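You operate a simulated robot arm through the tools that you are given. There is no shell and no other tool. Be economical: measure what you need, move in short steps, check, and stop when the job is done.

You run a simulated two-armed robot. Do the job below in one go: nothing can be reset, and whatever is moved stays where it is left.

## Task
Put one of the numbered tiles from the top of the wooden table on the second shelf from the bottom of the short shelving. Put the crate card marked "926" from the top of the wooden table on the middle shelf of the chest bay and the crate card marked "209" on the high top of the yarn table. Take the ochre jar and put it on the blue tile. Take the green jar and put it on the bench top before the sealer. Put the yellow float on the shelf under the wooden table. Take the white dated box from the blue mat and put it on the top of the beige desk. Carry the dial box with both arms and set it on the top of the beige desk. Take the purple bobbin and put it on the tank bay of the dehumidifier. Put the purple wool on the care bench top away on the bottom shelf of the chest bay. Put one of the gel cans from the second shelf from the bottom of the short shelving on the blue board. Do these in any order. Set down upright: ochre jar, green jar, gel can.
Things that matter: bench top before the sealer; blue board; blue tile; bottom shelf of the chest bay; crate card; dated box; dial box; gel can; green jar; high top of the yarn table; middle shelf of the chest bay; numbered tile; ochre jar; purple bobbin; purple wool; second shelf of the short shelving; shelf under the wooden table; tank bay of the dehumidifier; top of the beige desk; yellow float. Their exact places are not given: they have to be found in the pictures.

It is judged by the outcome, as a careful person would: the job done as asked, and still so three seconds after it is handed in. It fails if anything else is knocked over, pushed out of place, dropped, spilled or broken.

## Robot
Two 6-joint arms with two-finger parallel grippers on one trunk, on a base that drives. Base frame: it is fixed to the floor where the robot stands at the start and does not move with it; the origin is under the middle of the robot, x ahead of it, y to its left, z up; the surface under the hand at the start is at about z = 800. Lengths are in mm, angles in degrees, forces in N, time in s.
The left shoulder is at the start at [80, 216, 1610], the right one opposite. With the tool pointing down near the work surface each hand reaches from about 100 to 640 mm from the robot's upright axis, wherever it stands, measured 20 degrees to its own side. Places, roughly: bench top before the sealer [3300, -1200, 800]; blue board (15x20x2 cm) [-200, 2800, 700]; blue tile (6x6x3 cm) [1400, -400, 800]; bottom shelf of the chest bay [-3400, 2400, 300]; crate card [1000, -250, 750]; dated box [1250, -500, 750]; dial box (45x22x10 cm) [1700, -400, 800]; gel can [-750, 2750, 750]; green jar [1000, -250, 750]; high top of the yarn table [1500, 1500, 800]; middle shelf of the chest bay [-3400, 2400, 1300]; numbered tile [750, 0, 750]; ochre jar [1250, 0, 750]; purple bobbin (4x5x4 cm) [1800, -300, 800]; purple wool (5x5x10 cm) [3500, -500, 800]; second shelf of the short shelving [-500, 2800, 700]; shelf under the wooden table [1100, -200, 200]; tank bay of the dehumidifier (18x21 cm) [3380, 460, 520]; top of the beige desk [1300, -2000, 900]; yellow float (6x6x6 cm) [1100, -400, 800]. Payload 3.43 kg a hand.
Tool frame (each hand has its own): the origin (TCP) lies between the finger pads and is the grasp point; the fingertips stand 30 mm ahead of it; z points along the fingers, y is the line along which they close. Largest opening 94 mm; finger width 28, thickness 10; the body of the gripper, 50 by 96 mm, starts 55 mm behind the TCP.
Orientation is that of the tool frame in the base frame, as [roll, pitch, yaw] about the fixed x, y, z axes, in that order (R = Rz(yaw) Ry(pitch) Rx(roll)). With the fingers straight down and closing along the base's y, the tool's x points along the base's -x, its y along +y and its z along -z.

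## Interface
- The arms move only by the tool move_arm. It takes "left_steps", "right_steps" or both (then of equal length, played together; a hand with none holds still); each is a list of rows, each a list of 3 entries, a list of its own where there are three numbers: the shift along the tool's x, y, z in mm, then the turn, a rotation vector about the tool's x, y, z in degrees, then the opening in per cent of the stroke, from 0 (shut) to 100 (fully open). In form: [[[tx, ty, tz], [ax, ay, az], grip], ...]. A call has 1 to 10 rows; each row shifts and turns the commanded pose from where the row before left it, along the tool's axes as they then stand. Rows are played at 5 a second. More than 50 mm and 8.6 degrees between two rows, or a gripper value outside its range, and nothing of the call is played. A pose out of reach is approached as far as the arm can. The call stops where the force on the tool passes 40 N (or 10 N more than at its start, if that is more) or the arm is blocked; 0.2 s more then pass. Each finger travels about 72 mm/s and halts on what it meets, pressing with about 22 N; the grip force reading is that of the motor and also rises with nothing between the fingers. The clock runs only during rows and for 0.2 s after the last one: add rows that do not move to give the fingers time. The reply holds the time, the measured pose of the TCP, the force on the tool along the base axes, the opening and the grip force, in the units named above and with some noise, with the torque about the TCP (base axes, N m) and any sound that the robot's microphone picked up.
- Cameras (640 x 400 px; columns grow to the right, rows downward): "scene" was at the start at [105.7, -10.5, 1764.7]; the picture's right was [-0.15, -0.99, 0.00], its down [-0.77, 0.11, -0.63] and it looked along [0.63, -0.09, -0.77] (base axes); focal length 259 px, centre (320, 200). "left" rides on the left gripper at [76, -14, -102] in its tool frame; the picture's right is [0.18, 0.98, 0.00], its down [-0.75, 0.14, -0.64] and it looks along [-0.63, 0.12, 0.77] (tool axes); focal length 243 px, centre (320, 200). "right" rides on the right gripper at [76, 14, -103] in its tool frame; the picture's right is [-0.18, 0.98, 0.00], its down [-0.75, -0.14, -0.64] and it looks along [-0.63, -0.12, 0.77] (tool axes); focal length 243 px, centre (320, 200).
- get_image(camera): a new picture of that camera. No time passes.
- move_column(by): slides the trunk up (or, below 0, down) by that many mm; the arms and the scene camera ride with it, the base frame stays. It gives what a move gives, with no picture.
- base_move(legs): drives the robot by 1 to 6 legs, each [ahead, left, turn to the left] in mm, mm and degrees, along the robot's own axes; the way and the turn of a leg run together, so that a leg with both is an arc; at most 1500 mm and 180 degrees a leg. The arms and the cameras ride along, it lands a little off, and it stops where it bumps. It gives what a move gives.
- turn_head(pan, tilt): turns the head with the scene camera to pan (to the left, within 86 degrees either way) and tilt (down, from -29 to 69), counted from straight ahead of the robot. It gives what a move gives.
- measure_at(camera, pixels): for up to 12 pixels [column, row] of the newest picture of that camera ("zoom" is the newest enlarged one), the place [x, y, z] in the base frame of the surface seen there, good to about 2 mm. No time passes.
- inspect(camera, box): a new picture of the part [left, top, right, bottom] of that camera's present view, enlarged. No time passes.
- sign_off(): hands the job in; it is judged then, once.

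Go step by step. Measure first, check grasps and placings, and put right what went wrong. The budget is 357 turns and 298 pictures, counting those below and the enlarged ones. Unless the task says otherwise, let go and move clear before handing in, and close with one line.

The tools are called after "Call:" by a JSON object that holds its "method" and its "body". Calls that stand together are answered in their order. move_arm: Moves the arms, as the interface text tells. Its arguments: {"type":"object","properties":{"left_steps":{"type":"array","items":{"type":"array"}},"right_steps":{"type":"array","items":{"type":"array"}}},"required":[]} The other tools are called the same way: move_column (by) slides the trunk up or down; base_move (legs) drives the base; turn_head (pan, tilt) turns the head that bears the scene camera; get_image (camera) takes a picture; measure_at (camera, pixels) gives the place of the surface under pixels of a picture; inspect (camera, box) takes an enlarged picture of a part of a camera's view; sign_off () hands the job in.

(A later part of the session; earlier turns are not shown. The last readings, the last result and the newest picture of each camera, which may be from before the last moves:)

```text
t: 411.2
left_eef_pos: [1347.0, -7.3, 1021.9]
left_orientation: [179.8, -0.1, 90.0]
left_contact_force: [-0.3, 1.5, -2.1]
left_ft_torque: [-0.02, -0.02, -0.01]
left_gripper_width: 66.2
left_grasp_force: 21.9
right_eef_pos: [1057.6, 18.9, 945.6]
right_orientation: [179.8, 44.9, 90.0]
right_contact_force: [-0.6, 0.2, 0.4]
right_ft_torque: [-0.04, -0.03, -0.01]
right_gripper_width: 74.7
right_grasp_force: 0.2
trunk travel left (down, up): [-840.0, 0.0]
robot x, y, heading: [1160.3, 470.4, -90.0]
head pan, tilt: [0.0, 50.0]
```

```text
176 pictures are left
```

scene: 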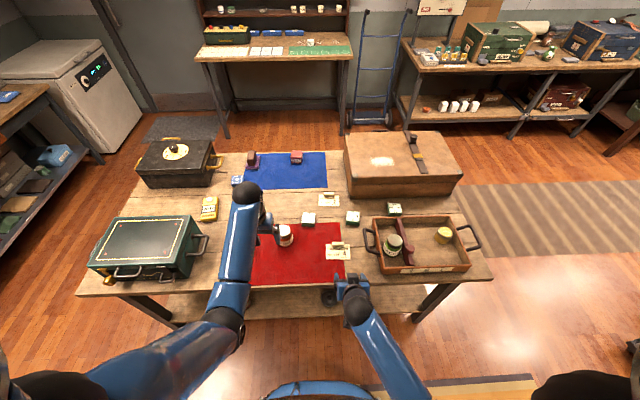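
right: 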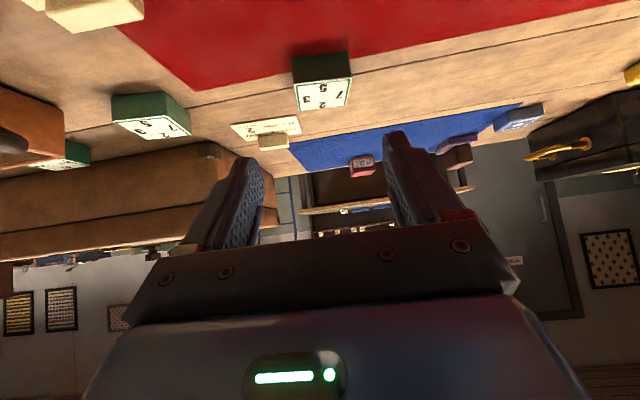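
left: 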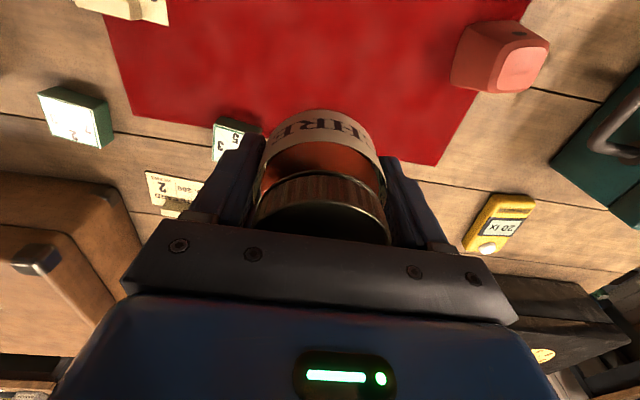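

Call:
{"method": "measure_at", "body": {"camera": "right", "pixels": [[300, 95], [346, 95], [297, 84], [350, 78], [322, 95], [300, 108], [345, 104], [322, 68]]}}

```text
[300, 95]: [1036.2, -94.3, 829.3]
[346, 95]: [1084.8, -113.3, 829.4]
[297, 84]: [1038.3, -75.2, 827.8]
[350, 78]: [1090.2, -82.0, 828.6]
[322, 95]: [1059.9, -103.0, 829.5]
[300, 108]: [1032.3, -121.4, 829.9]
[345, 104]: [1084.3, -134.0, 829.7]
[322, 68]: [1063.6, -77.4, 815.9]
```

Tile centre ≈(1061,−104). Advance along the 45° axis and grip.

Call:
{"method": "move_arm", "body": {"right_steps": [[[0, 1, 40], [0, 0, 0], 90], [[0, 1, 40], [0, 0, 0], 90], [[0, 1, 40], [0, 0, 0], 90], [[0, 0, 20], [0, 0, 0], 90], [[0, 0, 19], [0, 0, 0], 90], [[0, 0, 0], [0, 0, 0], 60], [[0, 0, 0], [0, 0, 0], 20], [[0, 0, 0], [0, 0, 0], 20], [[0, 0, 0], [0, 0, 0], 20]]}}

Call:
{"method": "get_image", "body": {"camera": "right"}}

```text
t: 413.2
left_eef_pos: [1350.0, -6.5, 1021.2]
left_orientation: [180.0, -0.1, 90.0]
left_contact_force: [-0.1, -0.2, -2.5]
left_ft_torque: [0.02, 0.01, -0.01]
left_gripper_width: 65.9
left_grasp_force: 21.7
right_eef_pos: [1063.5, -94.8, 833.9]
right_orientation: [-179.9, 44.8, 90.2]
right_contact_force: [-0.2, -0.3, 0.1]
right_ft_torque: [0.05, 0.02, 0.02]
right_gripper_width: 62.0
right_grasp_force: 22.4
trunk travel left (down, up): [-840.0, 0.0]
robot x, y, heading: [1158.5, 473.4, -90.2]
head pan, tilt: [0.0, 50.0]
```

```text
175 pictures are left
```

right: 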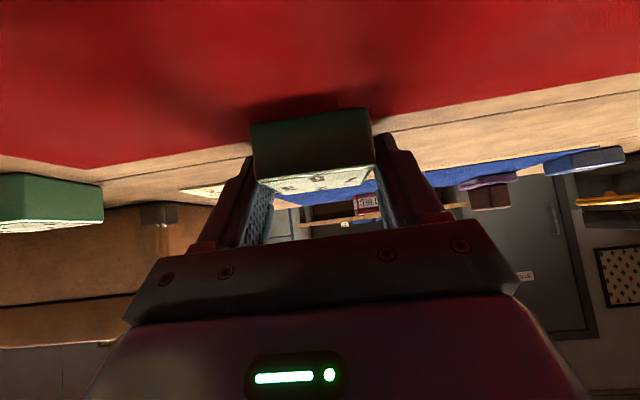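

Gripped. Lift, retract, then drive around the far end to the right side for the blue tile.

Call:
{"method": "move_arm", "body": {"right_steps": [[[-20, 0, -20], [0, 0, 0], 20], [[-28, 0, -28], [0, 0, 0], 20], [[-28, 0, -28], [0, 0, 0], 20], [[0, 0, -45], [0, 0, 0], 20], [[35, 0, -35], [0, 0, 0], 20], [[0, 0, 0], [0, 0, 0], 20]]}}

Call:
{"method": "get_image", "body": {"camera": "right"}}

```text
t: 414.6
left_eef_pos: [1350.1, -6.8, 1022.9]
left_orientation: [-179.9, -0.1, 90.1]
left_contact_force: [0.5, 0.2, -3.4]
left_ft_torque: [-0.03, 0.03, -0.02]
left_gripper_width: 66.4
left_grasp_force: 22.2
right_eef_pos: [1063.5, -14.8, 970.9]
right_orientation: [-179.9, 44.9, 90.2]
right_contact_force: [0.0, 0.2, -1.4]
right_ft_torque: [0.05, 0.0, -0.01]
right_gripper_width: 62.1
right_grasp_force: 22.0
trunk travel left (down, up): [-840.0, 0.0]
robot x, y, heading: [1158.7, 467.9, -90.0]
head pan, tilt: [0.0, 50.0]
```

```text
174 pictures are left
```

right: 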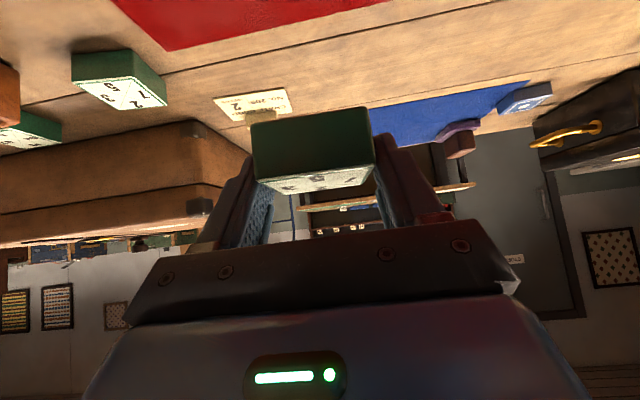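

Tile held level. Driving around to the right side of the table with the ochre jar; I'll raise the right hand above the dial box first.

Call:
{"method": "base_move", "body": {"legs": [[-330, 0, 0], [0, 0, 90], [1150, 0, 0], [0, -1400, 0], [0, -540, 0]]}}

Call:
{"method": "base_move", "body": {"legs": [[0, 0, 180], [690, 0, 0], [0, 0, -90]]}}

Call:
{"method": "move_arm", "body": {"right_steps": [[[-40, 0, 1.6], [0, 0, 0], 20], [[-40, 0, 1.6], [0, 0, 0], 20], [[-40, 0, 1.6], [0, 0, 0], 20], [[-40, 0, 1.6], [0, 0, 0], 20], [[0, 0, 0], [0, 0, 0], 20]]}}

Call:
{"method": "get_image", "body": {"camera": "scene"}}

```text
t: 435.4
left_eef_pos: [2801.2, -960.9, 1022.1]
left_orientation: [-179.9, -0.1, -178.8]
left_contact_force: [-0.1, 1.2, -2.0]
left_ft_torque: [-0.04, 0.02, 0.0]
left_gripper_width: 66.0
left_grasp_force: 21.8
right_eef_pos: [2814.0, -1248.6, 970.7]
right_orientation: [-179.6, 44.8, -178.5]
right_contact_force: [1.0, 0.5, -2.5]
right_ft_torque: [-0.01, 0.02, -0.02]
right_gripper_width: 61.9
right_grasp_force: 21.6
trunk travel left (down, up): [-840.0, 0.0]
robot x, y, heading: [2324.7, -1167.2, 1.0]
head pan, tilt: [0.0, 50.0]
```

```text
t: 450.4
left_eef_pos: [1431.3, -710.8, 1022.4]
left_orientation: [180.0, -0.1, -88.4]
left_contact_force: [0.3, 0.5, -2.9]
left_ft_torque: [0.0, -0.04, 0.01]
left_gripper_width: 66.5
left_grasp_force: 21.7
right_eef_pos: [1719.3, -696.4, 972.5]
right_orientation: [-179.8, 45.0, -88.4]
right_contact_force: [0.5, 0.0, -1.8]
right_ft_torque: [-0.04, -0.01, 0.0]
right_gripper_width: 62.1
right_grasp_force: 22.1
trunk travel left (down, up): [-840.0, 0.0]
robot x, y, heading: [1636.1, -1185.1, 91.7]
head pan, tilt: [0.0, 50.0]
```

```text
t: 451.6
left_eef_pos: [1432.5, -711.3, 1022.8]
left_orientation: [180.0, -0.1, -88.4]
left_contact_force: [0.3, 0.5, -3.8]
left_ft_torque: [-0.01, 0.04, -0.02]
left_gripper_width: 66.6
left_grasp_force: 21.9
right_eef_pos: [1716.6, -579.1, 1078.4]
right_orientation: [-179.9, 44.8, -88.3]
right_contact_force: [-0.6, -0.3, -1.1]
right_ft_torque: [0.0, 0.01, 0.0]
right_gripper_width: 61.6
right_grasp_force: 21.8
trunk travel left (down, up): [-840.0, 0.0]
robot x, y, heading: [1639.6, -1183.8, 91.5]
head pan, tilt: [0.0, 50.0]
```

```text
173 pictures are left
```

scene: 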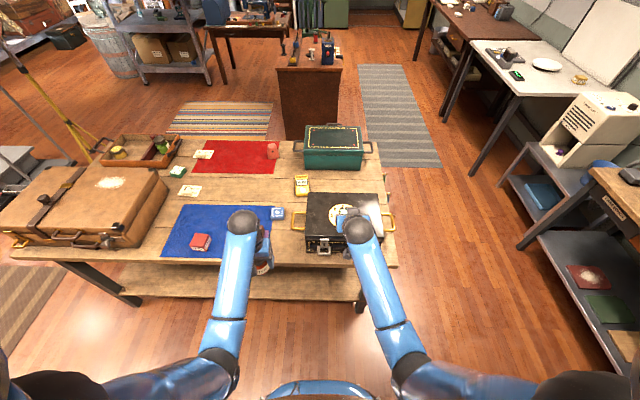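

Call:
{"method": "base_move", "body": {"legs": [[0, 0, -1.5], [310, 0, 0]]}}

Call:
{"method": "get_image", "body": {"camera": "left"}}

Call:
{"method": "get_image", "body": {"camera": "scene"}}

```text
t: 454.1
left_eef_pos: [1445.4, -396.1, 1023.1]
left_orientation: [180.0, -0.1, -90.0]
left_contact_force: [0.3, -0.4, -2.4]
left_ft_torque: [0.03, -0.01, -0.03]
left_gripper_width: 66.0
left_grasp_force: 22.3
right_eef_pos: [1732.7, -271.8, 1080.5]
right_orientation: [-179.9, 44.9, -89.9]
right_contact_force: [0.3, -0.5, -2.0]
right_ft_torque: [0.01, -0.02, 0.01]
right_gripper_width: 61.7
right_grasp_force: 21.5
trunk travel left (down, up): [-840.0, 0.0]
robot x, y, heading: [1638.0, -877.2, 89.9]
head pan, tilt: [0.0, 50.0]
```

```text
172 pictures are left
```

left: 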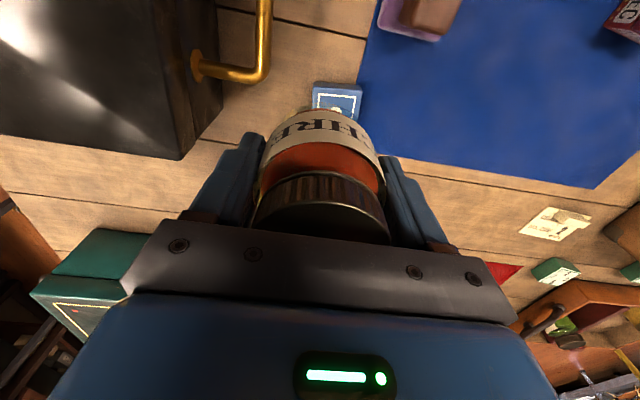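

```text
171 pictures are left
```

scene: 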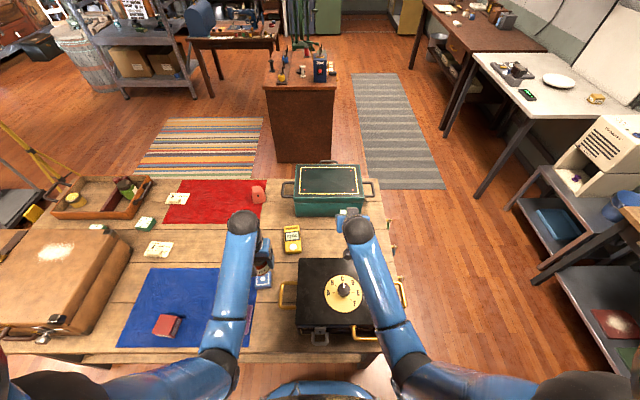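

Call:
{"method": "measure_at", "body": {"camera": "left", "pixels": [[317, 92], [358, 95], [336, 92], [336, 104], [318, 104], [357, 110], [362, 100], [312, 100]]}}

Call:
{"method": "measure_at", "body": {"camera": "scene", "pixels": [[264, 276], [257, 276], [270, 276], [263, 283], [263, 288]]}}

```text
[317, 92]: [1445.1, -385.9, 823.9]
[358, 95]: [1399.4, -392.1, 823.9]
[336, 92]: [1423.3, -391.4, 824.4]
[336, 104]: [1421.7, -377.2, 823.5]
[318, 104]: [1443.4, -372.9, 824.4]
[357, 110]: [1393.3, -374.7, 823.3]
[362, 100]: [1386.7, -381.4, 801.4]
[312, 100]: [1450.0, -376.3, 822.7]
```

```text
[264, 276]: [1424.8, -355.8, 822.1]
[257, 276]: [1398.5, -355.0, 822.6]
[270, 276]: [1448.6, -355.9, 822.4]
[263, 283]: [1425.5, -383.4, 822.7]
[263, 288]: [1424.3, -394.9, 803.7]
```

Blue tile centre ≈(1421,−363), top 823. Move the jar over it and lower.

Call:
{"method": "move_arm", "body": {"left_steps": [[[-16, 12, 0], [0, 0, 0], 20], [[-16, 12, 0], [0, 0, 0], 20], [[0, 0, 40], [0, 0, 0], 20], [[0, 0, 40], [0, 0, 0], 20], [[0, 0, 40], [0, 0, 0], 20], [[0, 0, 25], [0, 0, 0], 20], [[0, 0, 0], [0, 0, 0], 20]]}}

Call:
{"method": "get_image", "body": {"camera": "left"}}

Call:
{"method": "inspect", "body": {"camera": "scene", "box": [210, 210, 330, 310]}}

```text
t: 455.6
left_eef_pos: [1420.1, -362.0, 877.2]
left_orientation: [179.9, -0.1, -90.1]
left_contact_force: [1.0, 0.1, -2.2]
left_ft_torque: [0.01, -0.02, 0.0]
left_gripper_width: 66.3
left_grasp_force: 21.7
right_eef_pos: [1733.7, -270.0, 1079.3]
right_orientation: [-180.0, 44.9, -89.8]
right_contact_force: [0.2, -0.2, -1.1]
right_ft_torque: [-0.02, 0.02, 0.03]
right_gripper_width: 61.9
right_grasp_force: 21.9
trunk travel left (down, up): [-840.0, 0.0]
robot x, y, heading: [1633.5, -872.9, 90.5]
head pan, tilt: [0.0, 50.0]
```

```text
170 pictures are left
```

left: 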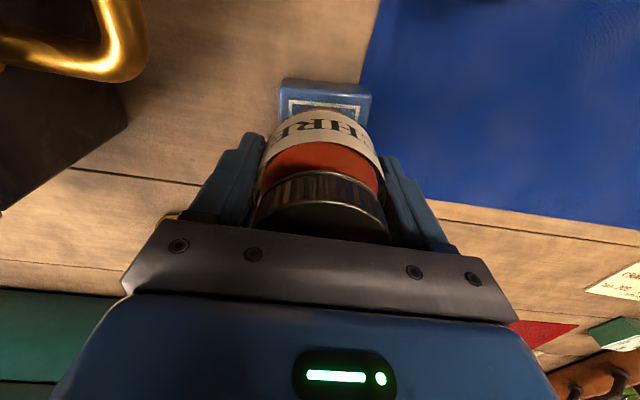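

```text
4.00 times, centred on (270, 260) of scene
```

zoom: 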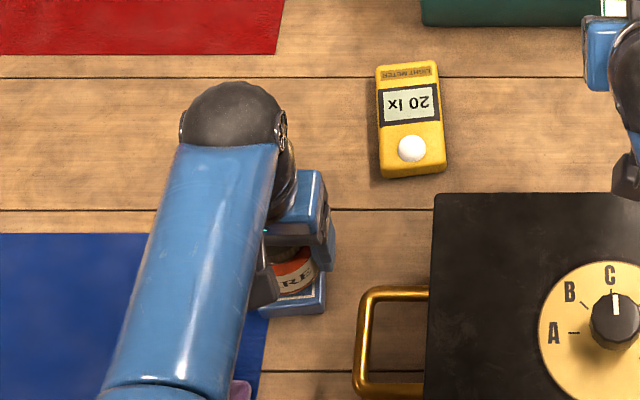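

Call:
{"method": "measure_at", "body": {"camera": "left", "pixels": [[325, 98], [290, 102], [360, 106], [318, 114]]}}

Call:
{"method": "move_arm", "body": {"left_steps": [[[0, 0, 6], [0, 0, 0], 20], [[0, 0, 3], [0, 0, 0], 20], [[0, 0, 2], [0, 0, 0], 20]]}}

```text
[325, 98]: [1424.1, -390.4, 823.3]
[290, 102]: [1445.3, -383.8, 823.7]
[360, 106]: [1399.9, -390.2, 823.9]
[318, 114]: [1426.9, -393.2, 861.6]
```

```text
t: 456.4
left_eef_pos: [1421.2, -362.6, 867.5]
left_orientation: [-179.9, -0.3, -90.1]
left_contact_force: [-0.7, -0.5, -2.6]
left_ft_torque: [-0.02, 0.01, 0.0]
left_gripper_width: 66.3
left_grasp_force: 22.4
right_eef_pos: [1732.9, -268.4, 1077.5]
right_orientation: [-179.8, 45.0, -89.9]
right_contact_force: [-0.5, -0.3, -1.9]
right_ft_torque: [0.0, -0.02, -0.01]
right_gripper_width: 61.9
right_grasp_force: 21.9
trunk travel left (down, up): [-840.0, 0.0]
robot x, y, heading: [1640.5, -875.5, 90.2]
head pan, tilt: [0.0, 50.0]
```

Call:
{"method": "move_arm", "body": {"left_steps": [[[0, 0, 2], [0, 0, 0], 20], [[0, 0, 1.5], [0, 0, 0], 20]]}}

```text
t: 457.1
left_eef_pos: [1422.7, -361.4, 864.7]
left_orientation: [179.8, 0.1, -90.1]
left_contact_force: [-1.0, 0.8, 17.4]
left_ft_torque: [-0.12, 0.0, -0.03]
left_gripper_width: 66.2
left_grasp_force: 22.0
right_eef_pos: [1733.0, -271.4, 1078.9]
right_orientation: [-179.9, 45.0, -89.9]
right_contact_force: [0.0, 0.3, -1.0]
right_ft_torque: [-0.01, -0.01, 0.0]
right_gripper_width: 61.9
right_grasp_force: 22.0
trunk travel left (down, up): [-840.0, 0.0]
robot x, y, heading: [1636.7, -873.3, 90.1]
head pan, tilt: [0.0, 50.0]
```

Call:
{"method": "move_arm", "body": {"left_steps": [[[0, 0, -1.5], [0, 0, 0], 20], [[0, 0, 0], [0, 0, 0], 80], [[0, 0, 0], [0, 0, 0], 100], [[0, 0, 0], [0, 0, 0], 100], [[0, 0, -40], [0, 0, 0], 100], [[0, 0, -40], [0, 0, 0], 100], [[0, 0, -40], [0, 0, 0], 100], [[0, 0, -40], [0, 0, 0], 100]]}}

Call:
{"method": "get_image", "body": {"camera": "left"}}

```text
t: 458.9
left_eef_pos: [1423.3, -363.3, 1024.2]
left_orientation: [-179.9, -0.2, -90.1]
left_contact_force: [-1.1, -0.7, -0.3]
left_ft_torque: [0.02, 0.0, 0.01]
left_gripper_width: 93.9
left_grasp_force: 0.1
right_eef_pos: [1733.0, -269.3, 1077.7]
right_orientation: [-179.9, 44.9, -89.9]
right_contact_force: [1.3, 0.4, -1.7]
right_ft_torque: [-0.01, 0.01, 0.01]
right_gripper_width: 61.9
right_grasp_force: 22.1
trunk travel left (down, up): [-840.0, 0.0]
robot x, y, heading: [1635.5, -874.4, 90.0]
head pan, tilt: [0.0, 50.0]
```

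```text
168 pictures are left
```

left: 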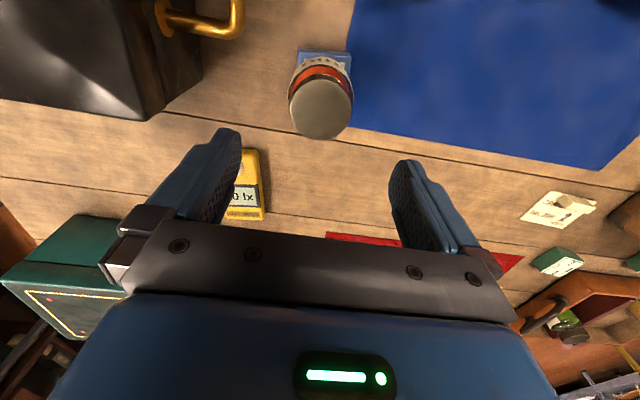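

Jar stands on the blue tile. Now strafe left to the 209 card.

Call:
{"method": "base_move", "body": {"legs": [[0, 468, 0]]}}

Call:
{"method": "get_image", "body": {"camera": "left"}}

Call:
{"method": "get_image", "body": {"camera": "scene"}}

```text
t: 461.6
left_eef_pos: [961.7, -360.2, 1023.2]
left_orientation: [179.8, -0.2, -90.3]
left_contact_force: [0.6, -0.6, 0.3]
left_ft_torque: [0.03, 0.02, 0.0]
left_gripper_width: 94.2
left_grasp_force: 0.1
right_eef_pos: [1271.7, -269.5, 1079.2]
right_orientation: [-180.0, 44.9, -90.2]
right_contact_force: [-0.3, 0.4, -1.4]
right_ft_torque: [-0.01, 0.02, 0.02]
right_gripper_width: 61.9
right_grasp_force: 22.1
trunk travel left (down, up): [-840.0, 0.0]
robot x, y, heading: [1169.8, -872.4, 89.7]
head pan, tilt: [0.0, 50.0]
```

```text
167 pictures are left
```

left: 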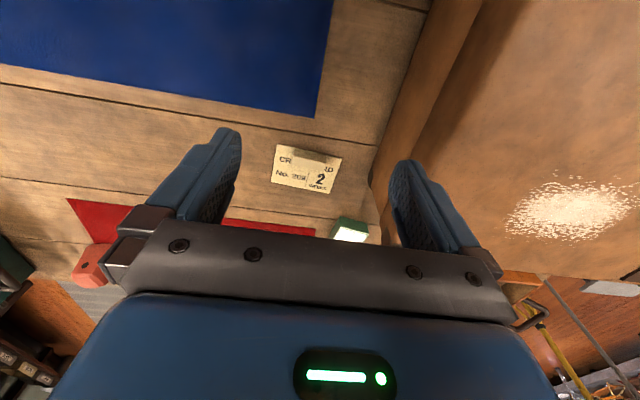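

```text
166 pictures are left
```

scene: 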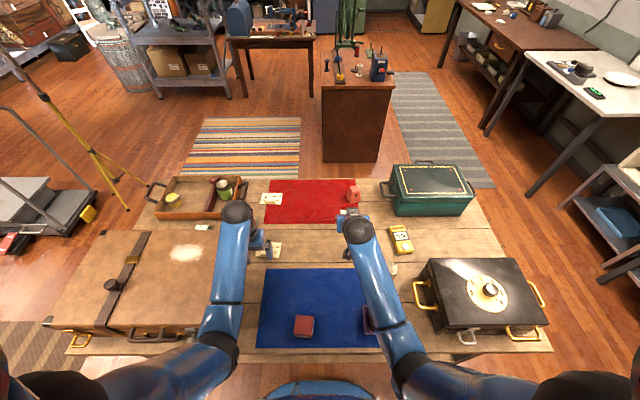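

Call:
{"method": "inspect", "body": {"camera": "left", "box": [240, 110, 400, 220]}}

Call:
{"method": "measure_at", "body": {"camera": "left", "pixels": [[312, 154], [297, 151], [326, 157], [312, 151], [312, 158], [312, 162], [375, 180], [370, 150], [400, 140]]}}

```text
3.64 times, centred on (320, 165) of left
```

zoom: 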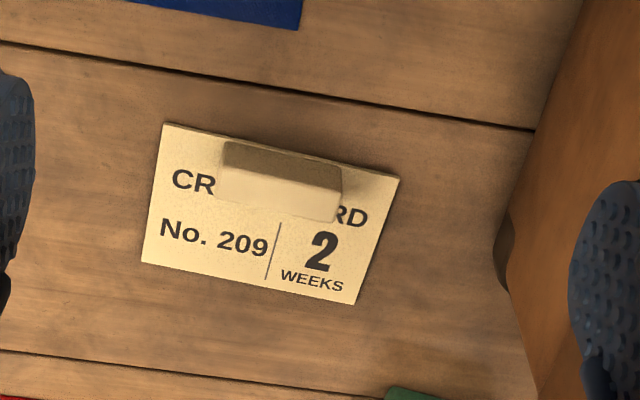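

```text
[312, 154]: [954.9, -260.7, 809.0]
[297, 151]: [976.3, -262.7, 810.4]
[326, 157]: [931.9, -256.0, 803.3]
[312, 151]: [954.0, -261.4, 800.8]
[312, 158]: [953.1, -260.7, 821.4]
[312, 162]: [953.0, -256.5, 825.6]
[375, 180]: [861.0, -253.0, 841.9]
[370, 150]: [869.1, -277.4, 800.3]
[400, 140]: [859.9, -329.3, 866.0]
```

Call:
{"method": "measure_at", "body": {"camera": "scene", "pixels": [[218, 335], [210, 350], [230, 280], [238, 215], [170, 375]]}}

```text
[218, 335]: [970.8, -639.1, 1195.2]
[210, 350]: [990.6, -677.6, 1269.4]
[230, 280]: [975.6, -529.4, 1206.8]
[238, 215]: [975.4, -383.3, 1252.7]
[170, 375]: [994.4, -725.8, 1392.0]
```

Elbow heights are safe. Lower trunk 120, extend the left hand over the tab.

Call:
{"method": "move_column", "body": {"by": -120}}

Call:
{"method": "move_arm", "body": {"left_steps": [[[-36, 2, 0], [0, 0, 0], 80], [[-36, 2, 0], [0, 0, 0], 80], [[-36, 1, 0], [0, 0, 0], 80], [[0, 0, 15], [0, 0, 0], 80], [[0, 0, 0], [0, 0, 0], 80]]}}

Call:
{"method": "get_image", "body": {"camera": "left"}}

```text
t: 463.1
left_eef_pos: [959.3, -360.3, 903.8]
left_orientation: [180.0, -0.1, -90.3]
left_contact_force: [-0.4, -0.4, -0.1]
left_ft_torque: [-0.02, -0.03, -0.04]
left_gripper_width: 93.8
left_grasp_force: 0.0
right_eef_pos: [1270.4, -269.3, 958.1]
right_orientation: [-179.9, 45.0, -90.0]
right_contact_force: [-0.4, 0.5, -1.9]
right_ft_torque: [0.02, -0.01, -0.03]
right_gripper_width: 62.0
right_grasp_force: 22.3
trunk travel left (down, up): [-720.0, 120.0]
robot x, y, heading: [1170.1, -870.7, 90.0]
head pan, tilt: [0.0, 50.0]
```

```text
t: 464.3
left_eef_pos: [956.0, -251.9, 888.9]
left_orientation: [-180.0, 0.0, -90.1]
left_contact_force: [1.0, -0.4, 0.0]
left_ft_torque: [0.0, 0.01, 0.04]
left_gripper_width: 75.1
left_grasp_force: 0.1
right_eef_pos: [1271.2, -269.6, 958.2]
right_orientation: [-179.8, 44.9, -90.0]
right_contact_force: [-0.1, -0.5, -1.1]
right_ft_torque: [-0.02, -0.04, -0.06]
right_gripper_width: 61.7
right_grasp_force: 22.2
trunk travel left (down, up): [-720.0, 120.0]
robot x, y, heading: [1173.5, -875.2, 90.0]
head pan, tilt: [0.0, 50.0]
```

```text
164 pictures are left
```

left: 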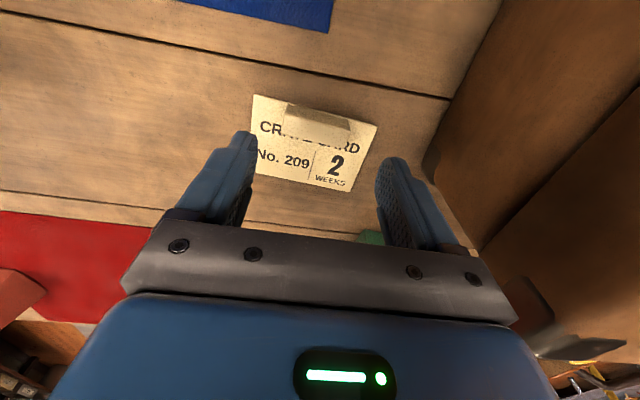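

Call:
{"method": "measure_at", "body": {"camera": "left", "pixels": [[318, 128], [290, 120], [346, 134], [318, 115], [318, 140], [285, 128], [345, 142]]}}

```text
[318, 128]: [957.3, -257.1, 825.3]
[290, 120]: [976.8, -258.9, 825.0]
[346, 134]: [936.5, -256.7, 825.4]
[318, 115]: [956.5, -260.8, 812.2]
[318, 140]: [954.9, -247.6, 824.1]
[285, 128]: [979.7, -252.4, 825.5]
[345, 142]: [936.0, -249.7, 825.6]
```

Aligned with the tab. Lower and grip.

Call:
{"method": "move_arm", "body": {"left_steps": [[[0, -1, 28], [0, 0, 0], 80], [[0, 0, 26], [0, 0, 0], 80], [[0, 0, 0], [0, 0, 0], 55], [[0, 0, 0], [0, 0, 0], 20], [[0, 0, 0], [0, 0, 0], 20], [[0, 0, 0], [0, 0, 0], 20]]}}

Call:
{"method": "move_arm", "body": {"left_steps": [[[0, 0, -30], [0, 0, 0], 20], [[0, 0, -40], [0, 0, 0], 20], [[0, 0, -30], [0, 0, 0], 20], [[0, 0, 0], [0, 0, 0], 20]]}}

Call:
{"method": "get_image", "body": {"camera": "left"}}

```text
t: 465.7
left_eef_pos: [957.2, -252.1, 834.5]
left_orientation: [180.0, -0.2, -90.2]
left_contact_force: [-1.3, 0.5, -0.2]
left_ft_torque: [0.01, 0.0, 0.0]
left_gripper_width: 49.5
left_grasp_force: 22.1
right_eef_pos: [1271.2, -270.0, 957.9]
right_orientation: [-179.8, 44.9, -90.1]
right_contact_force: [1.4, 0.1, -1.5]
right_ft_torque: [-0.02, 0.0, 0.0]
right_gripper_width: 61.8
right_grasp_force: 22.6
trunk travel left (down, up): [-720.0, 120.0]
robot x, y, heading: [1171.9, -871.0, 89.8]
head pan, tilt: [0.0, 50.0]
```

```text
t: 466.7
left_eef_pos: [953.6, -252.5, 936.3]
left_orientation: [-180.0, -0.3, -90.2]
left_contact_force: [0.5, 0.4, -0.1]
left_ft_torque: [0.02, -0.02, 0.05]
left_gripper_width: 49.2
left_grasp_force: 21.9
right_eef_pos: [1270.7, -269.1, 958.3]
right_orientation: [-179.9, 45.0, -90.1]
right_contact_force: [0.6, 0.6, -1.4]
right_ft_torque: [-0.03, 0.0, -0.01]
right_gripper_width: 61.6
right_grasp_force: 21.6
trunk travel left (down, up): [-720.0, 120.0]
robot x, y, heading: [1174.8, -870.9, 89.7]
head pan, tilt: [0.0, 50.0]
```

```text
163 pictures are left
```

left: 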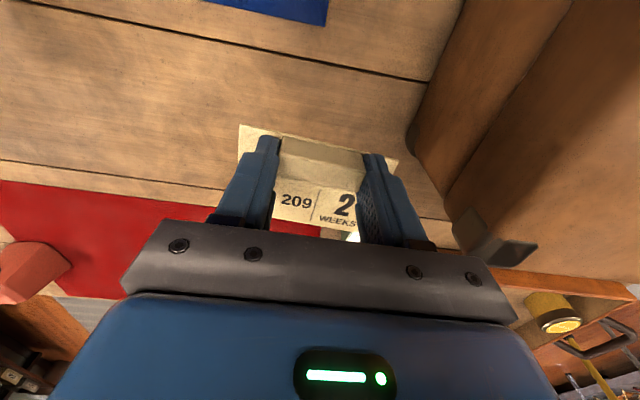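

Card 209 held. Raise, retract, and drive (facing +y) round the far end to the yarn table.

Call:
{"method": "move_column", "body": {"by": 120}}

Call:
{"method": "move_arm", "body": {"left_steps": [[[30, 0, 0], [0, 0, 0], 20], [[30, 0, 0], [0, 0, 0], 20], [[30, 0, 5], [0, 0, 0], 20], [[30, 0, 5], [0, 0, 0], 20], [[0, 0, 0], [0, 0, 0], 20]], "right_steps": [[[40, 0, -1.6], [0, 0, 0], 20], [[40, 0, -1.6], [0, 0, 0], 20], [[40, 0, -1.6], [0, 0, 0], 20], [[40, 0, -1.6], [0, 0, 0], 20], [[0, 0, 0], [0, 0, 0], 20]]}}

Call:
{"method": "base_move", "body": {"legs": [[-280, 0, 0], [0, -1130, 0], [1400, 0, 0], [450, 0, 0], [0, 800, 0]]}}

Call:
{"method": "turn_head", "body": {"pan": 0, "tilt": 40}}

Call:
{"method": "get_image", "body": {"camera": "scene"}}

```text
t: 468.2
left_eef_pos: [954.7, -252.1, 1056.8]
left_orientation: [180.0, -0.1, -90.3]
left_contact_force: [-0.2, 0.8, 0.5]
left_ft_torque: [0.04, -0.02, 0.02]
left_gripper_width: 49.2
left_grasp_force: 21.6
right_eef_pos: [1270.5, -269.5, 1079.0]
right_orientation: [-180.0, 44.9, -90.1]
right_contact_force: [-0.6, -0.3, -2.1]
right_ft_torque: [-0.02, 0.0, 0.01]
right_gripper_width: 61.8
right_grasp_force: 22.1
trunk travel left (down, up): [-840.0, 0.0]
robot x, y, heading: [1171.5, -871.5, 89.9]
head pan, tilt: [0.0, 50.0]
```

```text
t: 469.4
left_eef_pos: [953.4, -372.9, 1045.7]
left_orientation: [-180.0, -0.1, -90.2]
left_contact_force: [-0.3, -0.1, 0.0]
left_ft_torque: [-0.02, -0.04, 0.03]
left_gripper_width: 49.0
left_grasp_force: 21.9
right_eef_pos: [1270.7, -387.6, 969.7]
right_orientation: [-179.8, 44.8, -90.1]
right_contact_force: [0.2, 0.2, -3.1]
right_ft_torque: [-0.05, -0.02, 0.01]
right_gripper_width: 61.9
right_grasp_force: 22.1
trunk travel left (down, up): [-840.0, 0.0]
robot x, y, heading: [1167.8, -873.1, 89.6]
head pan, tilt: [0.0, 50.0]
```

```text
t: 489.6
left_eef_pos: [1379.9, 1202.6, 1046.0]
left_orientation: [179.9, 0.0, -92.4]
left_contact_force: [0.0, 0.6, 0.6]
left_ft_torque: [-0.01, -0.02, 0.02]
left_gripper_width: 48.8
left_grasp_force: 21.9
right_eef_pos: [1694.5, 1176.1, 969.3]
right_orientation: [179.9, 44.9, -92.2]
right_contact_force: [0.2, -0.4, -2.1]
right_ft_torque: [-0.03, 0.0, 0.01]
right_gripper_width: 61.9
right_grasp_force: 22.1
trunk travel left (down, up): [-840.0, 0.0]
robot x, y, heading: [1575.2, 695.7, 87.8]
head pan, tilt: [0.0, 50.0]
```

```text
t: 490.3
left_eef_pos: [1378.8, 1202.6, 1044.9]
left_orientation: [-179.9, 0.0, -92.3]
left_contact_force: [0.3, -0.1, 0.3]
left_ft_torque: [-0.02, -0.01, -0.03]
left_gripper_width: 48.7
left_grasp_force: 22.0
right_eef_pos: [1694.8, 1176.1, 969.0]
right_orientation: [-179.8, 45.0, -92.1]
right_contact_force: [-0.8, -0.1, -0.6]
right_ft_torque: [0.0, -0.02, 0.01]
right_gripper_width: 61.9
right_grasp_force: 22.1
trunk travel left (down, up): [-840.0, 0.0]
robot x, y, heading: [1579.8, 695.5, 87.3]
head pan, tilt: [0.0, 40.0]
```

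```text
162 pictures are left
```

scene: 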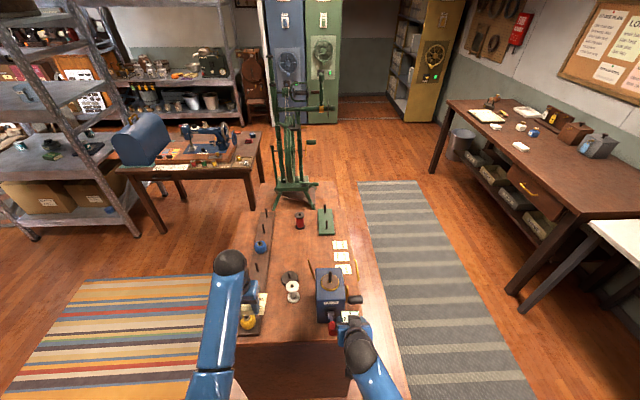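

Call:
{"method": "inspect", "body": {"camera": "scene", "box": [210, 190, 410, 370]}}

Call:
{"method": "measure_at", "body": {"camera": "scene", "pixels": [[300, 300], [310, 330], [285, 330], [350, 250], [280, 260], [310, 250], [390, 330], [330, 335], [300, 270], [270, 230], [345, 220], [370, 300]]}}

```text
2.22 times, centred on (310, 280) of scene
```

zoom: 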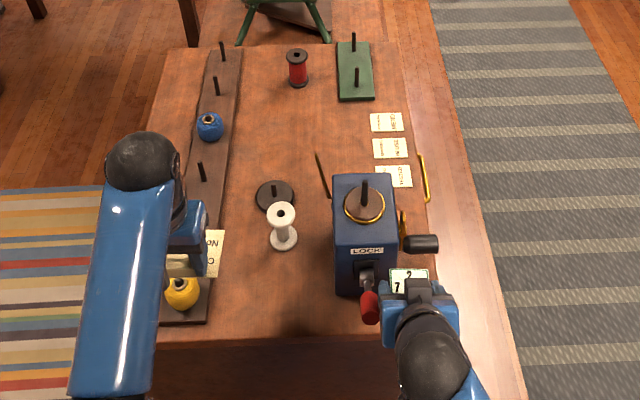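

```text
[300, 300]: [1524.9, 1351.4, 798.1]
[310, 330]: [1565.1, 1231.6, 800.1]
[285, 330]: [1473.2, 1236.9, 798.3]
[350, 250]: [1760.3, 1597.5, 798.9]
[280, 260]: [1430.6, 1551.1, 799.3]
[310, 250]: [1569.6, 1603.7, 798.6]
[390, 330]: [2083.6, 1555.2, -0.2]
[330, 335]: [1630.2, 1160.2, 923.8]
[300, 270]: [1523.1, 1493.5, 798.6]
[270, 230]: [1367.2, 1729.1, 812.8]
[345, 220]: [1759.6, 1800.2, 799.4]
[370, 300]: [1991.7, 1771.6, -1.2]
```

Free spot on the high top around (1505,1250). Back 90, strafe right 140 and straighten; then extend the left hand.

Call:
{"method": "base_move", "body": {"legs": [[-90, 0, 0], [0, -145, 2.4]]}}

Call:
{"method": "get_image", "body": {"camera": "scene"}}

```text
t: 492.4
left_eef_pos: [1492.5, 1101.0, 1047.0]
left_orientation: [-179.8, 0.0, -89.9]
left_contact_force: [-1.4, -0.4, 0.0]
left_ft_torque: [0.02, -0.02, -0.01]
left_gripper_width: 48.6
left_grasp_force: 21.7
right_eef_pos: [1810.3, 1086.8, 969.6]
right_orientation: [-179.5, 45.0, -89.5]
right_contact_force: [0.1, -0.5, -1.7]
right_ft_torque: [-0.01, -0.02, -0.04]
right_gripper_width: 62.0
right_grasp_force: 22.3
trunk travel left (down, up): [-840.0, 0.0]
robot x, y, heading: [1716.8, 603.0, 90.2]
head pan, tilt: [0.0, 40.0]
```

```text
160 pictures are left
```

scene: 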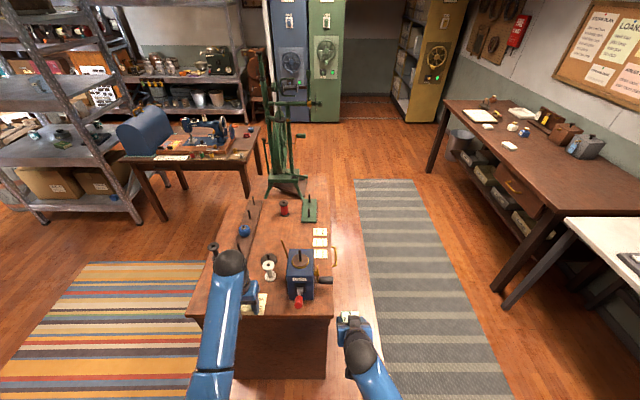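

Call:
{"method": "base_move", "body": {"legs": [[60, 0, 0]]}}

Call:
{"method": "move_arm", "body": {"left_steps": [[[-37, -5, 0], [0, 0, 0], 20], [[-37, -5, 0], [0, 0, 0], 20], [[0, 0, 45], [0, 0, 0], 20], [[0, 0, 45], [0, 0, 0], 20], [[0, 0, 45], [0, 0, 0], 20], [[0, 0, 40], [0, 0, 0], 20], [[0, 0, 0], [0, 0, 0], 20]]}}

Call:
{"method": "get_image", "body": {"camera": "left"}}

```text
t: 493.3
left_eef_pos: [1496.6, 1149.8, 1049.8]
left_orientation: [179.8, 0.4, -89.8]
left_contact_force: [0.9, -1.8, 0.4]
left_ft_torque: [0.06, 0.01, 0.03]
left_gripper_width: 48.5
left_grasp_force: 22.4
right_eef_pos: [1812.1, 1136.9, 972.3]
right_orientation: [-179.9, 45.3, -89.7]
right_contact_force: [-0.4, -1.3, -0.9]
right_ft_torque: [-0.04, 0.0, 0.0]
right_gripper_width: 62.2
right_grasp_force: 22.3
trunk travel left (down, up): [-840.0, 0.0]
robot x, y, heading: [1716.4, 656.6, 90.1]
head pan, tilt: [0.0, 40.0]
```

```text
t: 494.9
left_eef_pos: [1505.1, 1232.4, 868.6]
left_orientation: [180.0, 0.0, -89.8]
left_contact_force: [-0.6, 0.1, -0.6]
left_ft_torque: [0.0, 0.0, 0.04]
left_gripper_width: 48.7
left_grasp_force: 22.3
right_eef_pos: [1812.7, 1145.8, 968.4]
right_orientation: [-179.8, 44.9, -89.6]
right_contact_force: [0.6, -0.5, -1.6]
right_ft_torque: [-0.03, -0.02, 0.05]
right_gripper_width: 61.9
right_grasp_force: 21.4
trunk travel left (down, up): [-840.0, 0.0]
robot x, y, heading: [1718.0, 662.0, 90.3]
head pan, tilt: [0.0, 40.0]
```

```text
159 pictures are left
```

left: 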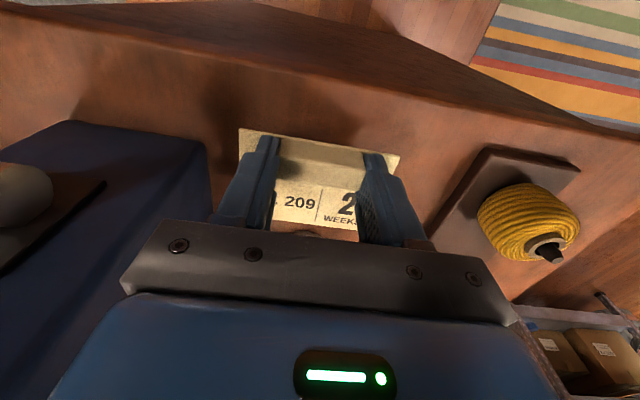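

Call:
{"method": "measure_at", "body": {"camera": "left", "pixels": [[200, 180], [190, 150], [440, 225], [480, 150], [240, 135], [395, 160], [310, 215], [318, 233], [420, 130], [300, 90]]}}

```text
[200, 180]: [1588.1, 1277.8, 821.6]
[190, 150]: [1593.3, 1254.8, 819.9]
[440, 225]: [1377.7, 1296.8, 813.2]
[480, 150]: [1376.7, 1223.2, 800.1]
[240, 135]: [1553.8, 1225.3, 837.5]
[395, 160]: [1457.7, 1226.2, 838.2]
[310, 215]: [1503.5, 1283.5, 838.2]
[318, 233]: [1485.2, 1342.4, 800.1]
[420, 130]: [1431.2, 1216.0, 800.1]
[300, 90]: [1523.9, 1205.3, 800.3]
```

Call:
{"method": "move_arm", "body": {"left_steps": [[[0, 0, 20], [0, 0, 0], 20], [[0, 0, 8], [0, 0, 0], 20], [[0, 0, 3], [0, 0, 0], 20], [[0, 0, 2], [0, 0, 0], 20], [[0, 0, 2], [0, 0, 0], 20]]}}

```text
t: 496.1
left_eef_pos: [1505.7, 1232.2, 835.7]
left_orientation: [-180.0, -0.2, -89.8]
left_contact_force: [0.2, -0.2, 0.1]
left_ft_torque: [0.0, 0.02, 0.0]
left_gripper_width: 48.7
left_grasp_force: 21.7
right_eef_pos: [1812.5, 1145.6, 969.1]
right_orientation: [-179.9, 44.8, -89.6]
right_contact_force: [-1.3, -0.3, -2.4]
right_ft_torque: [-0.03, 0.05, -0.01]
right_gripper_width: 61.9
right_grasp_force: 22.1
trunk travel left (down, up): [-840.0, 0.0]
robot x, y, heading: [1716.5, 660.6, 90.4]
head pan, tilt: [0.0, 40.0]
```

Call:
{"method": "move_arm", "body": {"left_steps": [[[0, 0, 2], [0, 0, 0], 20], [[0, 0, 1.5], [0, 0, 0], 20]]}}

```text
t: 496.7
left_eef_pos: [1505.3, 1231.8, 833.1]
left_orientation: [179.9, 0.1, -89.9]
left_contact_force: [-1.7, -2.1, 13.1]
left_ft_torque: [0.1, -0.03, 0.03]
left_gripper_width: 48.7
left_grasp_force: 21.8
right_eef_pos: [1813.7, 1144.1, 970.6]
right_orientation: [-179.9, 44.9, -89.6]
right_contact_force: [-0.3, 0.3, -2.5]
right_ft_torque: [0.04, -0.01, 0.02]
right_gripper_width: 62.0
right_grasp_force: 22.1
trunk travel left (down, up): [-840.0, 0.0]
robot x, y, heading: [1716.8, 656.7, 90.4]
head pan, tilt: [0.0, 40.0]
```

Contact. Release and lift.

Call:
{"method": "move_arm", "body": {"left_steps": [[[0, 0, -1], [0, 0, 0], 60], [[0, 0, 0], [0, 0, 0], 78], [[0, 0, 0], [0, 0, 0], 78], [[0, 0, -40], [0, 0, 0], 78], [[0, 0, -45], [0, 0, 0], 78], [[0, 0, -45], [0, 0, 0], 78], [[0, 0, -45], [0, 0, 0], 78], [[30, 0, -20], [0, 0, 0], 78], [[40, 0, 0], [0, 0, 0], 78]]}}

Call:
{"method": "get_image", "body": {"camera": "scene"}}

Call:
{"method": "get_image", "body": {"camera": "left"}}

```text
t: 498.7
left_eef_pos: [1506.4, 1157.5, 1029.6]
left_orientation: [180.0, -0.2, -89.8]
left_contact_force: [-0.2, -0.3, -0.1]
left_ft_torque: [0.03, 0.05, 0.02]
left_gripper_width: 73.3
left_grasp_force: 0.2
right_eef_pos: [1812.6, 1143.6, 969.6]
right_orientation: [-179.8, 44.9, -89.5]
right_contact_force: [-0.7, -0.2, -1.8]
right_ft_torque: [-0.01, -0.01, 0.02]
right_gripper_width: 62.0
right_grasp_force: 22.2
trunk travel left (down, up): [-840.0, 0.0]
robot x, y, heading: [1716.6, 661.9, 89.8]
head pan, tilt: [0.0, 40.0]
```

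```text
158 pictures are left
```

scene: 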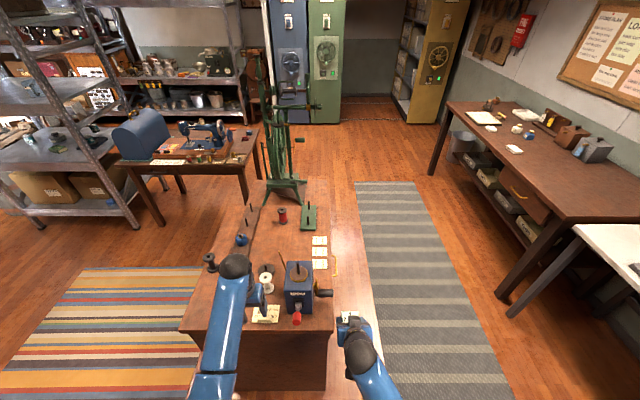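

```text
157 pictures are left
```

left: 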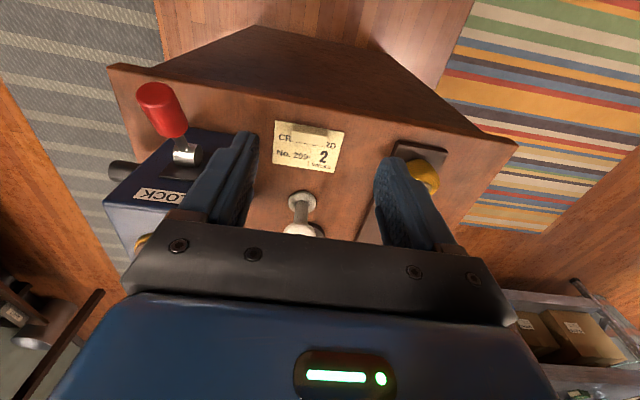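

Card 209 lies on the high top. Now take the numbered tile to the short shelving.

Call:
{"method": "base_move", "body": {"legs": [[-100, 0, 0], [0, 1450, 0], [0, 270, 0], [1050, 0, 0], [0, 610, 0]]}}

Call:
{"method": "get_image", "body": {"camera": "scene"}}

```text
t: 516.4
left_eef_pos: [-845.7, 2104.4, 1030.0]
left_orientation: [179.9, -0.1, -90.1]
left_contact_force: [0.4, -0.6, -0.6]
left_ft_torque: [-0.02, -0.01, 0.03]
left_gripper_width: 73.2
left_grasp_force: 0.0
right_eef_pos: [-537.9, 2087.8, 967.7]
right_orientation: [180.0, 44.8, -89.8]
right_contact_force: [0.1, 0.3, -2.0]
right_ft_torque: [-0.05, 0.01, 0.02]
right_gripper_width: 61.8
right_grasp_force: 21.9
trunk travel left (down, up): [-840.0, 0.0]
robot x, y, heading: [-633.9, 1600.0, 90.3]
head pan, tilt: [0.0, 40.0]
```

```text
156 pictures are left
```

scene: 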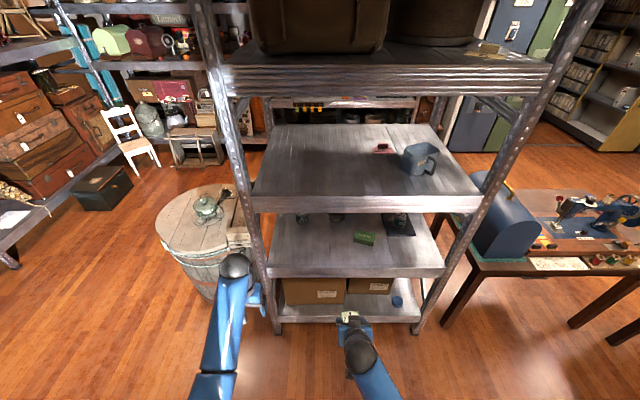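

Lower the trunk 200, extend the right arm, then drive in over the shelf front.

Call:
{"method": "move_column", "body": {"by": -200}}

Call:
{"method": "move_arm", "body": {"right_steps": [[[-35, 0, 21], [0, 0, 0], 20], [[-35, 0, 21], [0, 0, 0], 20], [[-35, 0, 21], [0, 0, 0], 20], [[-35, 0, 21], [0, 0, 0], 20], [[0, 0, 0], [0, 0, 0], 20]]}}

Call:
{"method": "base_move", "body": {"legs": [[200, 0, -0.2]]}}

Call:
{"method": "get_image", "body": {"camera": "right"}}

Call:
{"method": "get_image", "body": {"camera": "scene"}}

```text
t: 518.5
left_eef_pos: [-847.3, 2102.5, 830.6]
left_orientation: [180.0, -0.2, -90.0]
left_contact_force: [-0.4, -0.4, 0.9]
left_ft_torque: [-0.01, -0.02, 0.03]
left_gripper_width: 73.2
left_grasp_force: 0.1
right_eef_pos: [-540.1, 2087.6, 769.0]
right_orientation: [-179.8, 44.9, -89.7]
right_contact_force: [0.0, -0.6, -1.5]
right_ft_torque: [-0.01, -0.01, 0.0]
right_gripper_width: 62.0
right_grasp_force: 22.4
trunk travel left (down, up): [-640.0, 200.0]
robot x, y, heading: [-636.5, 1602.1, 90.1]
head pan, tilt: [0.0, 40.0]
```

```text
t: 519.7
left_eef_pos: [-846.3, 2102.8, 828.3]
left_orientation: [-180.0, -0.2, -89.9]
left_contact_force: [-0.5, -1.0, 0.0]
left_ft_torque: [0.01, 0.01, 0.01]
left_gripper_width: 73.4
left_grasp_force: 0.2
right_eef_pos: [-540.0, 2245.8, 809.5]
right_orientation: [-179.8, 44.8, -89.8]
right_contact_force: [0.5, -0.1, -1.2]
right_ft_torque: [-0.05, -0.03, 0.0]
right_gripper_width: 61.9
right_grasp_force: 21.9
trunk travel left (down, up): [-640.0, 200.0]
robot x, y, heading: [-637.5, 1605.3, 90.1]
head pan, tilt: [0.0, 40.0]
```

```text
t: 521.3
left_eef_pos: [-846.4, 2300.7, 829.5]
left_orientation: [-179.9, -0.1, -90.1]
left_contact_force: [-0.4, 0.7, 1.2]
left_ft_torque: [0.05, -0.06, -0.01]
left_gripper_width: 73.3
left_grasp_force: 0.0
right_eef_pos: [-539.6, 2441.4, 809.4]
right_orientation: [-179.8, 44.9, -89.7]
right_contact_force: [0.6, -0.4, -1.6]
right_ft_torque: [-0.03, 0.03, -0.01]
right_gripper_width: 62.1
right_grasp_force: 22.5
trunk travel left (down, up): [-640.0, 200.0]
robot x, y, heading: [-638.2, 1801.6, 89.9]
head pan, tilt: [0.0, 40.0]
```

```text
155 pictures are left
```

right: 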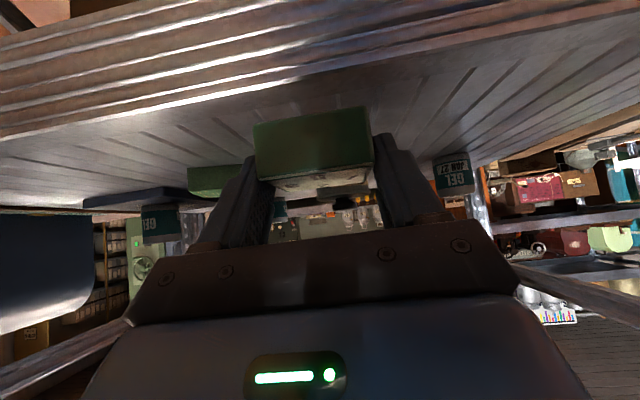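

```text
154 pictures are left
```

scene: 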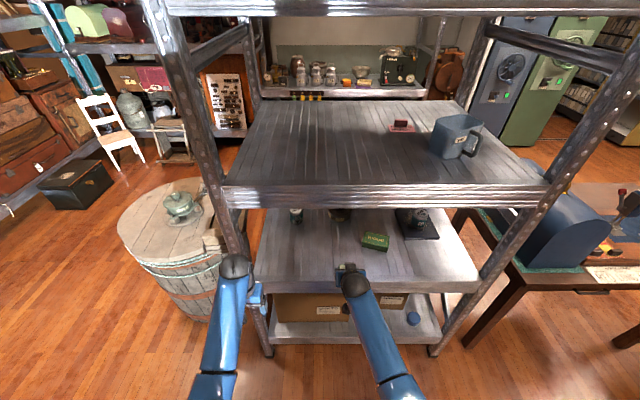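

Call:
{"method": "base_move", "body": {"legs": [[80, 0, 0]]}}

Call:
{"method": "move_arm", "body": {"right_steps": [[[12, 0, 12], [0, 0, 0], 20], [[6, 0, 6], [0, 0, 0], 20], [[3, 0, 3], [0, 0, 0], 20], [[0, 0, 0], [0, 0, 0], 20]]}}

Call:
{"method": "get_image", "body": {"camera": "right"}}

```text
t: 522.4
left_eef_pos: [-845.9, 2377.3, 831.3]
left_orientation: [-179.9, 0.0, -90.1]
left_contact_force: [-0.3, -0.5, 0.7]
left_ft_torque: [0.03, 0.0, 0.01]
left_gripper_width: 73.3
left_grasp_force: 0.2
right_eef_pos: [-538.8, 2516.7, 809.5]
right_orientation: [-179.7, 45.0, -89.8]
right_contact_force: [-0.2, -1.0, -1.6]
right_ft_torque: [-0.03, 0.03, -0.01]
right_gripper_width: 61.8
right_grasp_force: 22.1
trunk travel left (down, up): [-640.0, 200.0]
robot x, y, heading: [-634.7, 1879.2, 90.1]
head pan, tilt: [0.0, 40.0]
```

```text
t: 523.4
left_eef_pos: [-845.7, 2379.7, 828.3]
left_orientation: [-180.0, -0.2, -90.1]
left_contact_force: [0.3, 0.0, -0.5]
left_ft_torque: [0.01, 0.0, -0.04]
left_gripper_width: 73.3
left_grasp_force: 0.0
right_eef_pos: [-539.8, 2519.8, 778.9]
right_orientation: [-179.8, 44.8, -89.9]
right_contact_force: [-0.2, -0.3, -1.7]
right_ft_torque: [-0.01, 0.01, 0.0]
right_gripper_width: 61.9
right_grasp_force: 21.7
trunk travel left (down, up): [-640.0, 200.0]
robot x, y, heading: [-640.9, 1880.3, 89.9]
head pan, tilt: [0.0, 40.0]
```

```text
153 pictures are left
```

right: 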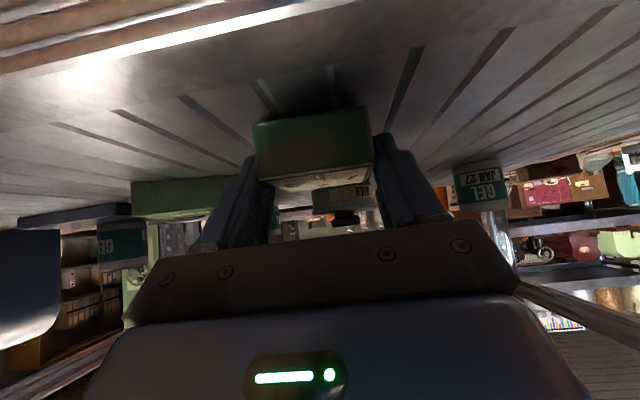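

Call:
{"method": "move_arm", "body": {"right_steps": [[[2, 0, 2], [0, 0, 0], 20], [[1.5, 0, 1.5], [0, 0, 0], 20], [[1.2, 0, 1.2], [0, 0, 0], 20]]}}

```text
t: 524.2
left_eef_pos: [-845.8, 2378.3, 829.0]
left_orientation: [180.0, -0.1, -90.1]
left_contact_force: [0.2, 0.1, 0.2]
left_ft_torque: [0.01, 0.01, -0.01]
left_gripper_width: 73.2
left_grasp_force: 0.2
right_eef_pos: [-539.9, 2520.2, 774.0]
right_orientation: [-179.9, 45.1, -89.8]
right_contact_force: [-1.4, 1.4, 10.3]
right_ft_torque: [0.42, -0.03, 0.02]
right_gripper_width: 62.0
right_grasp_force: 22.7
trunk travel left (down, up): [-640.0, 200.0]
robot x, y, heading: [-633.2, 1880.2, 89.9]
head pan, tilt: [0.0, 40.0]
```

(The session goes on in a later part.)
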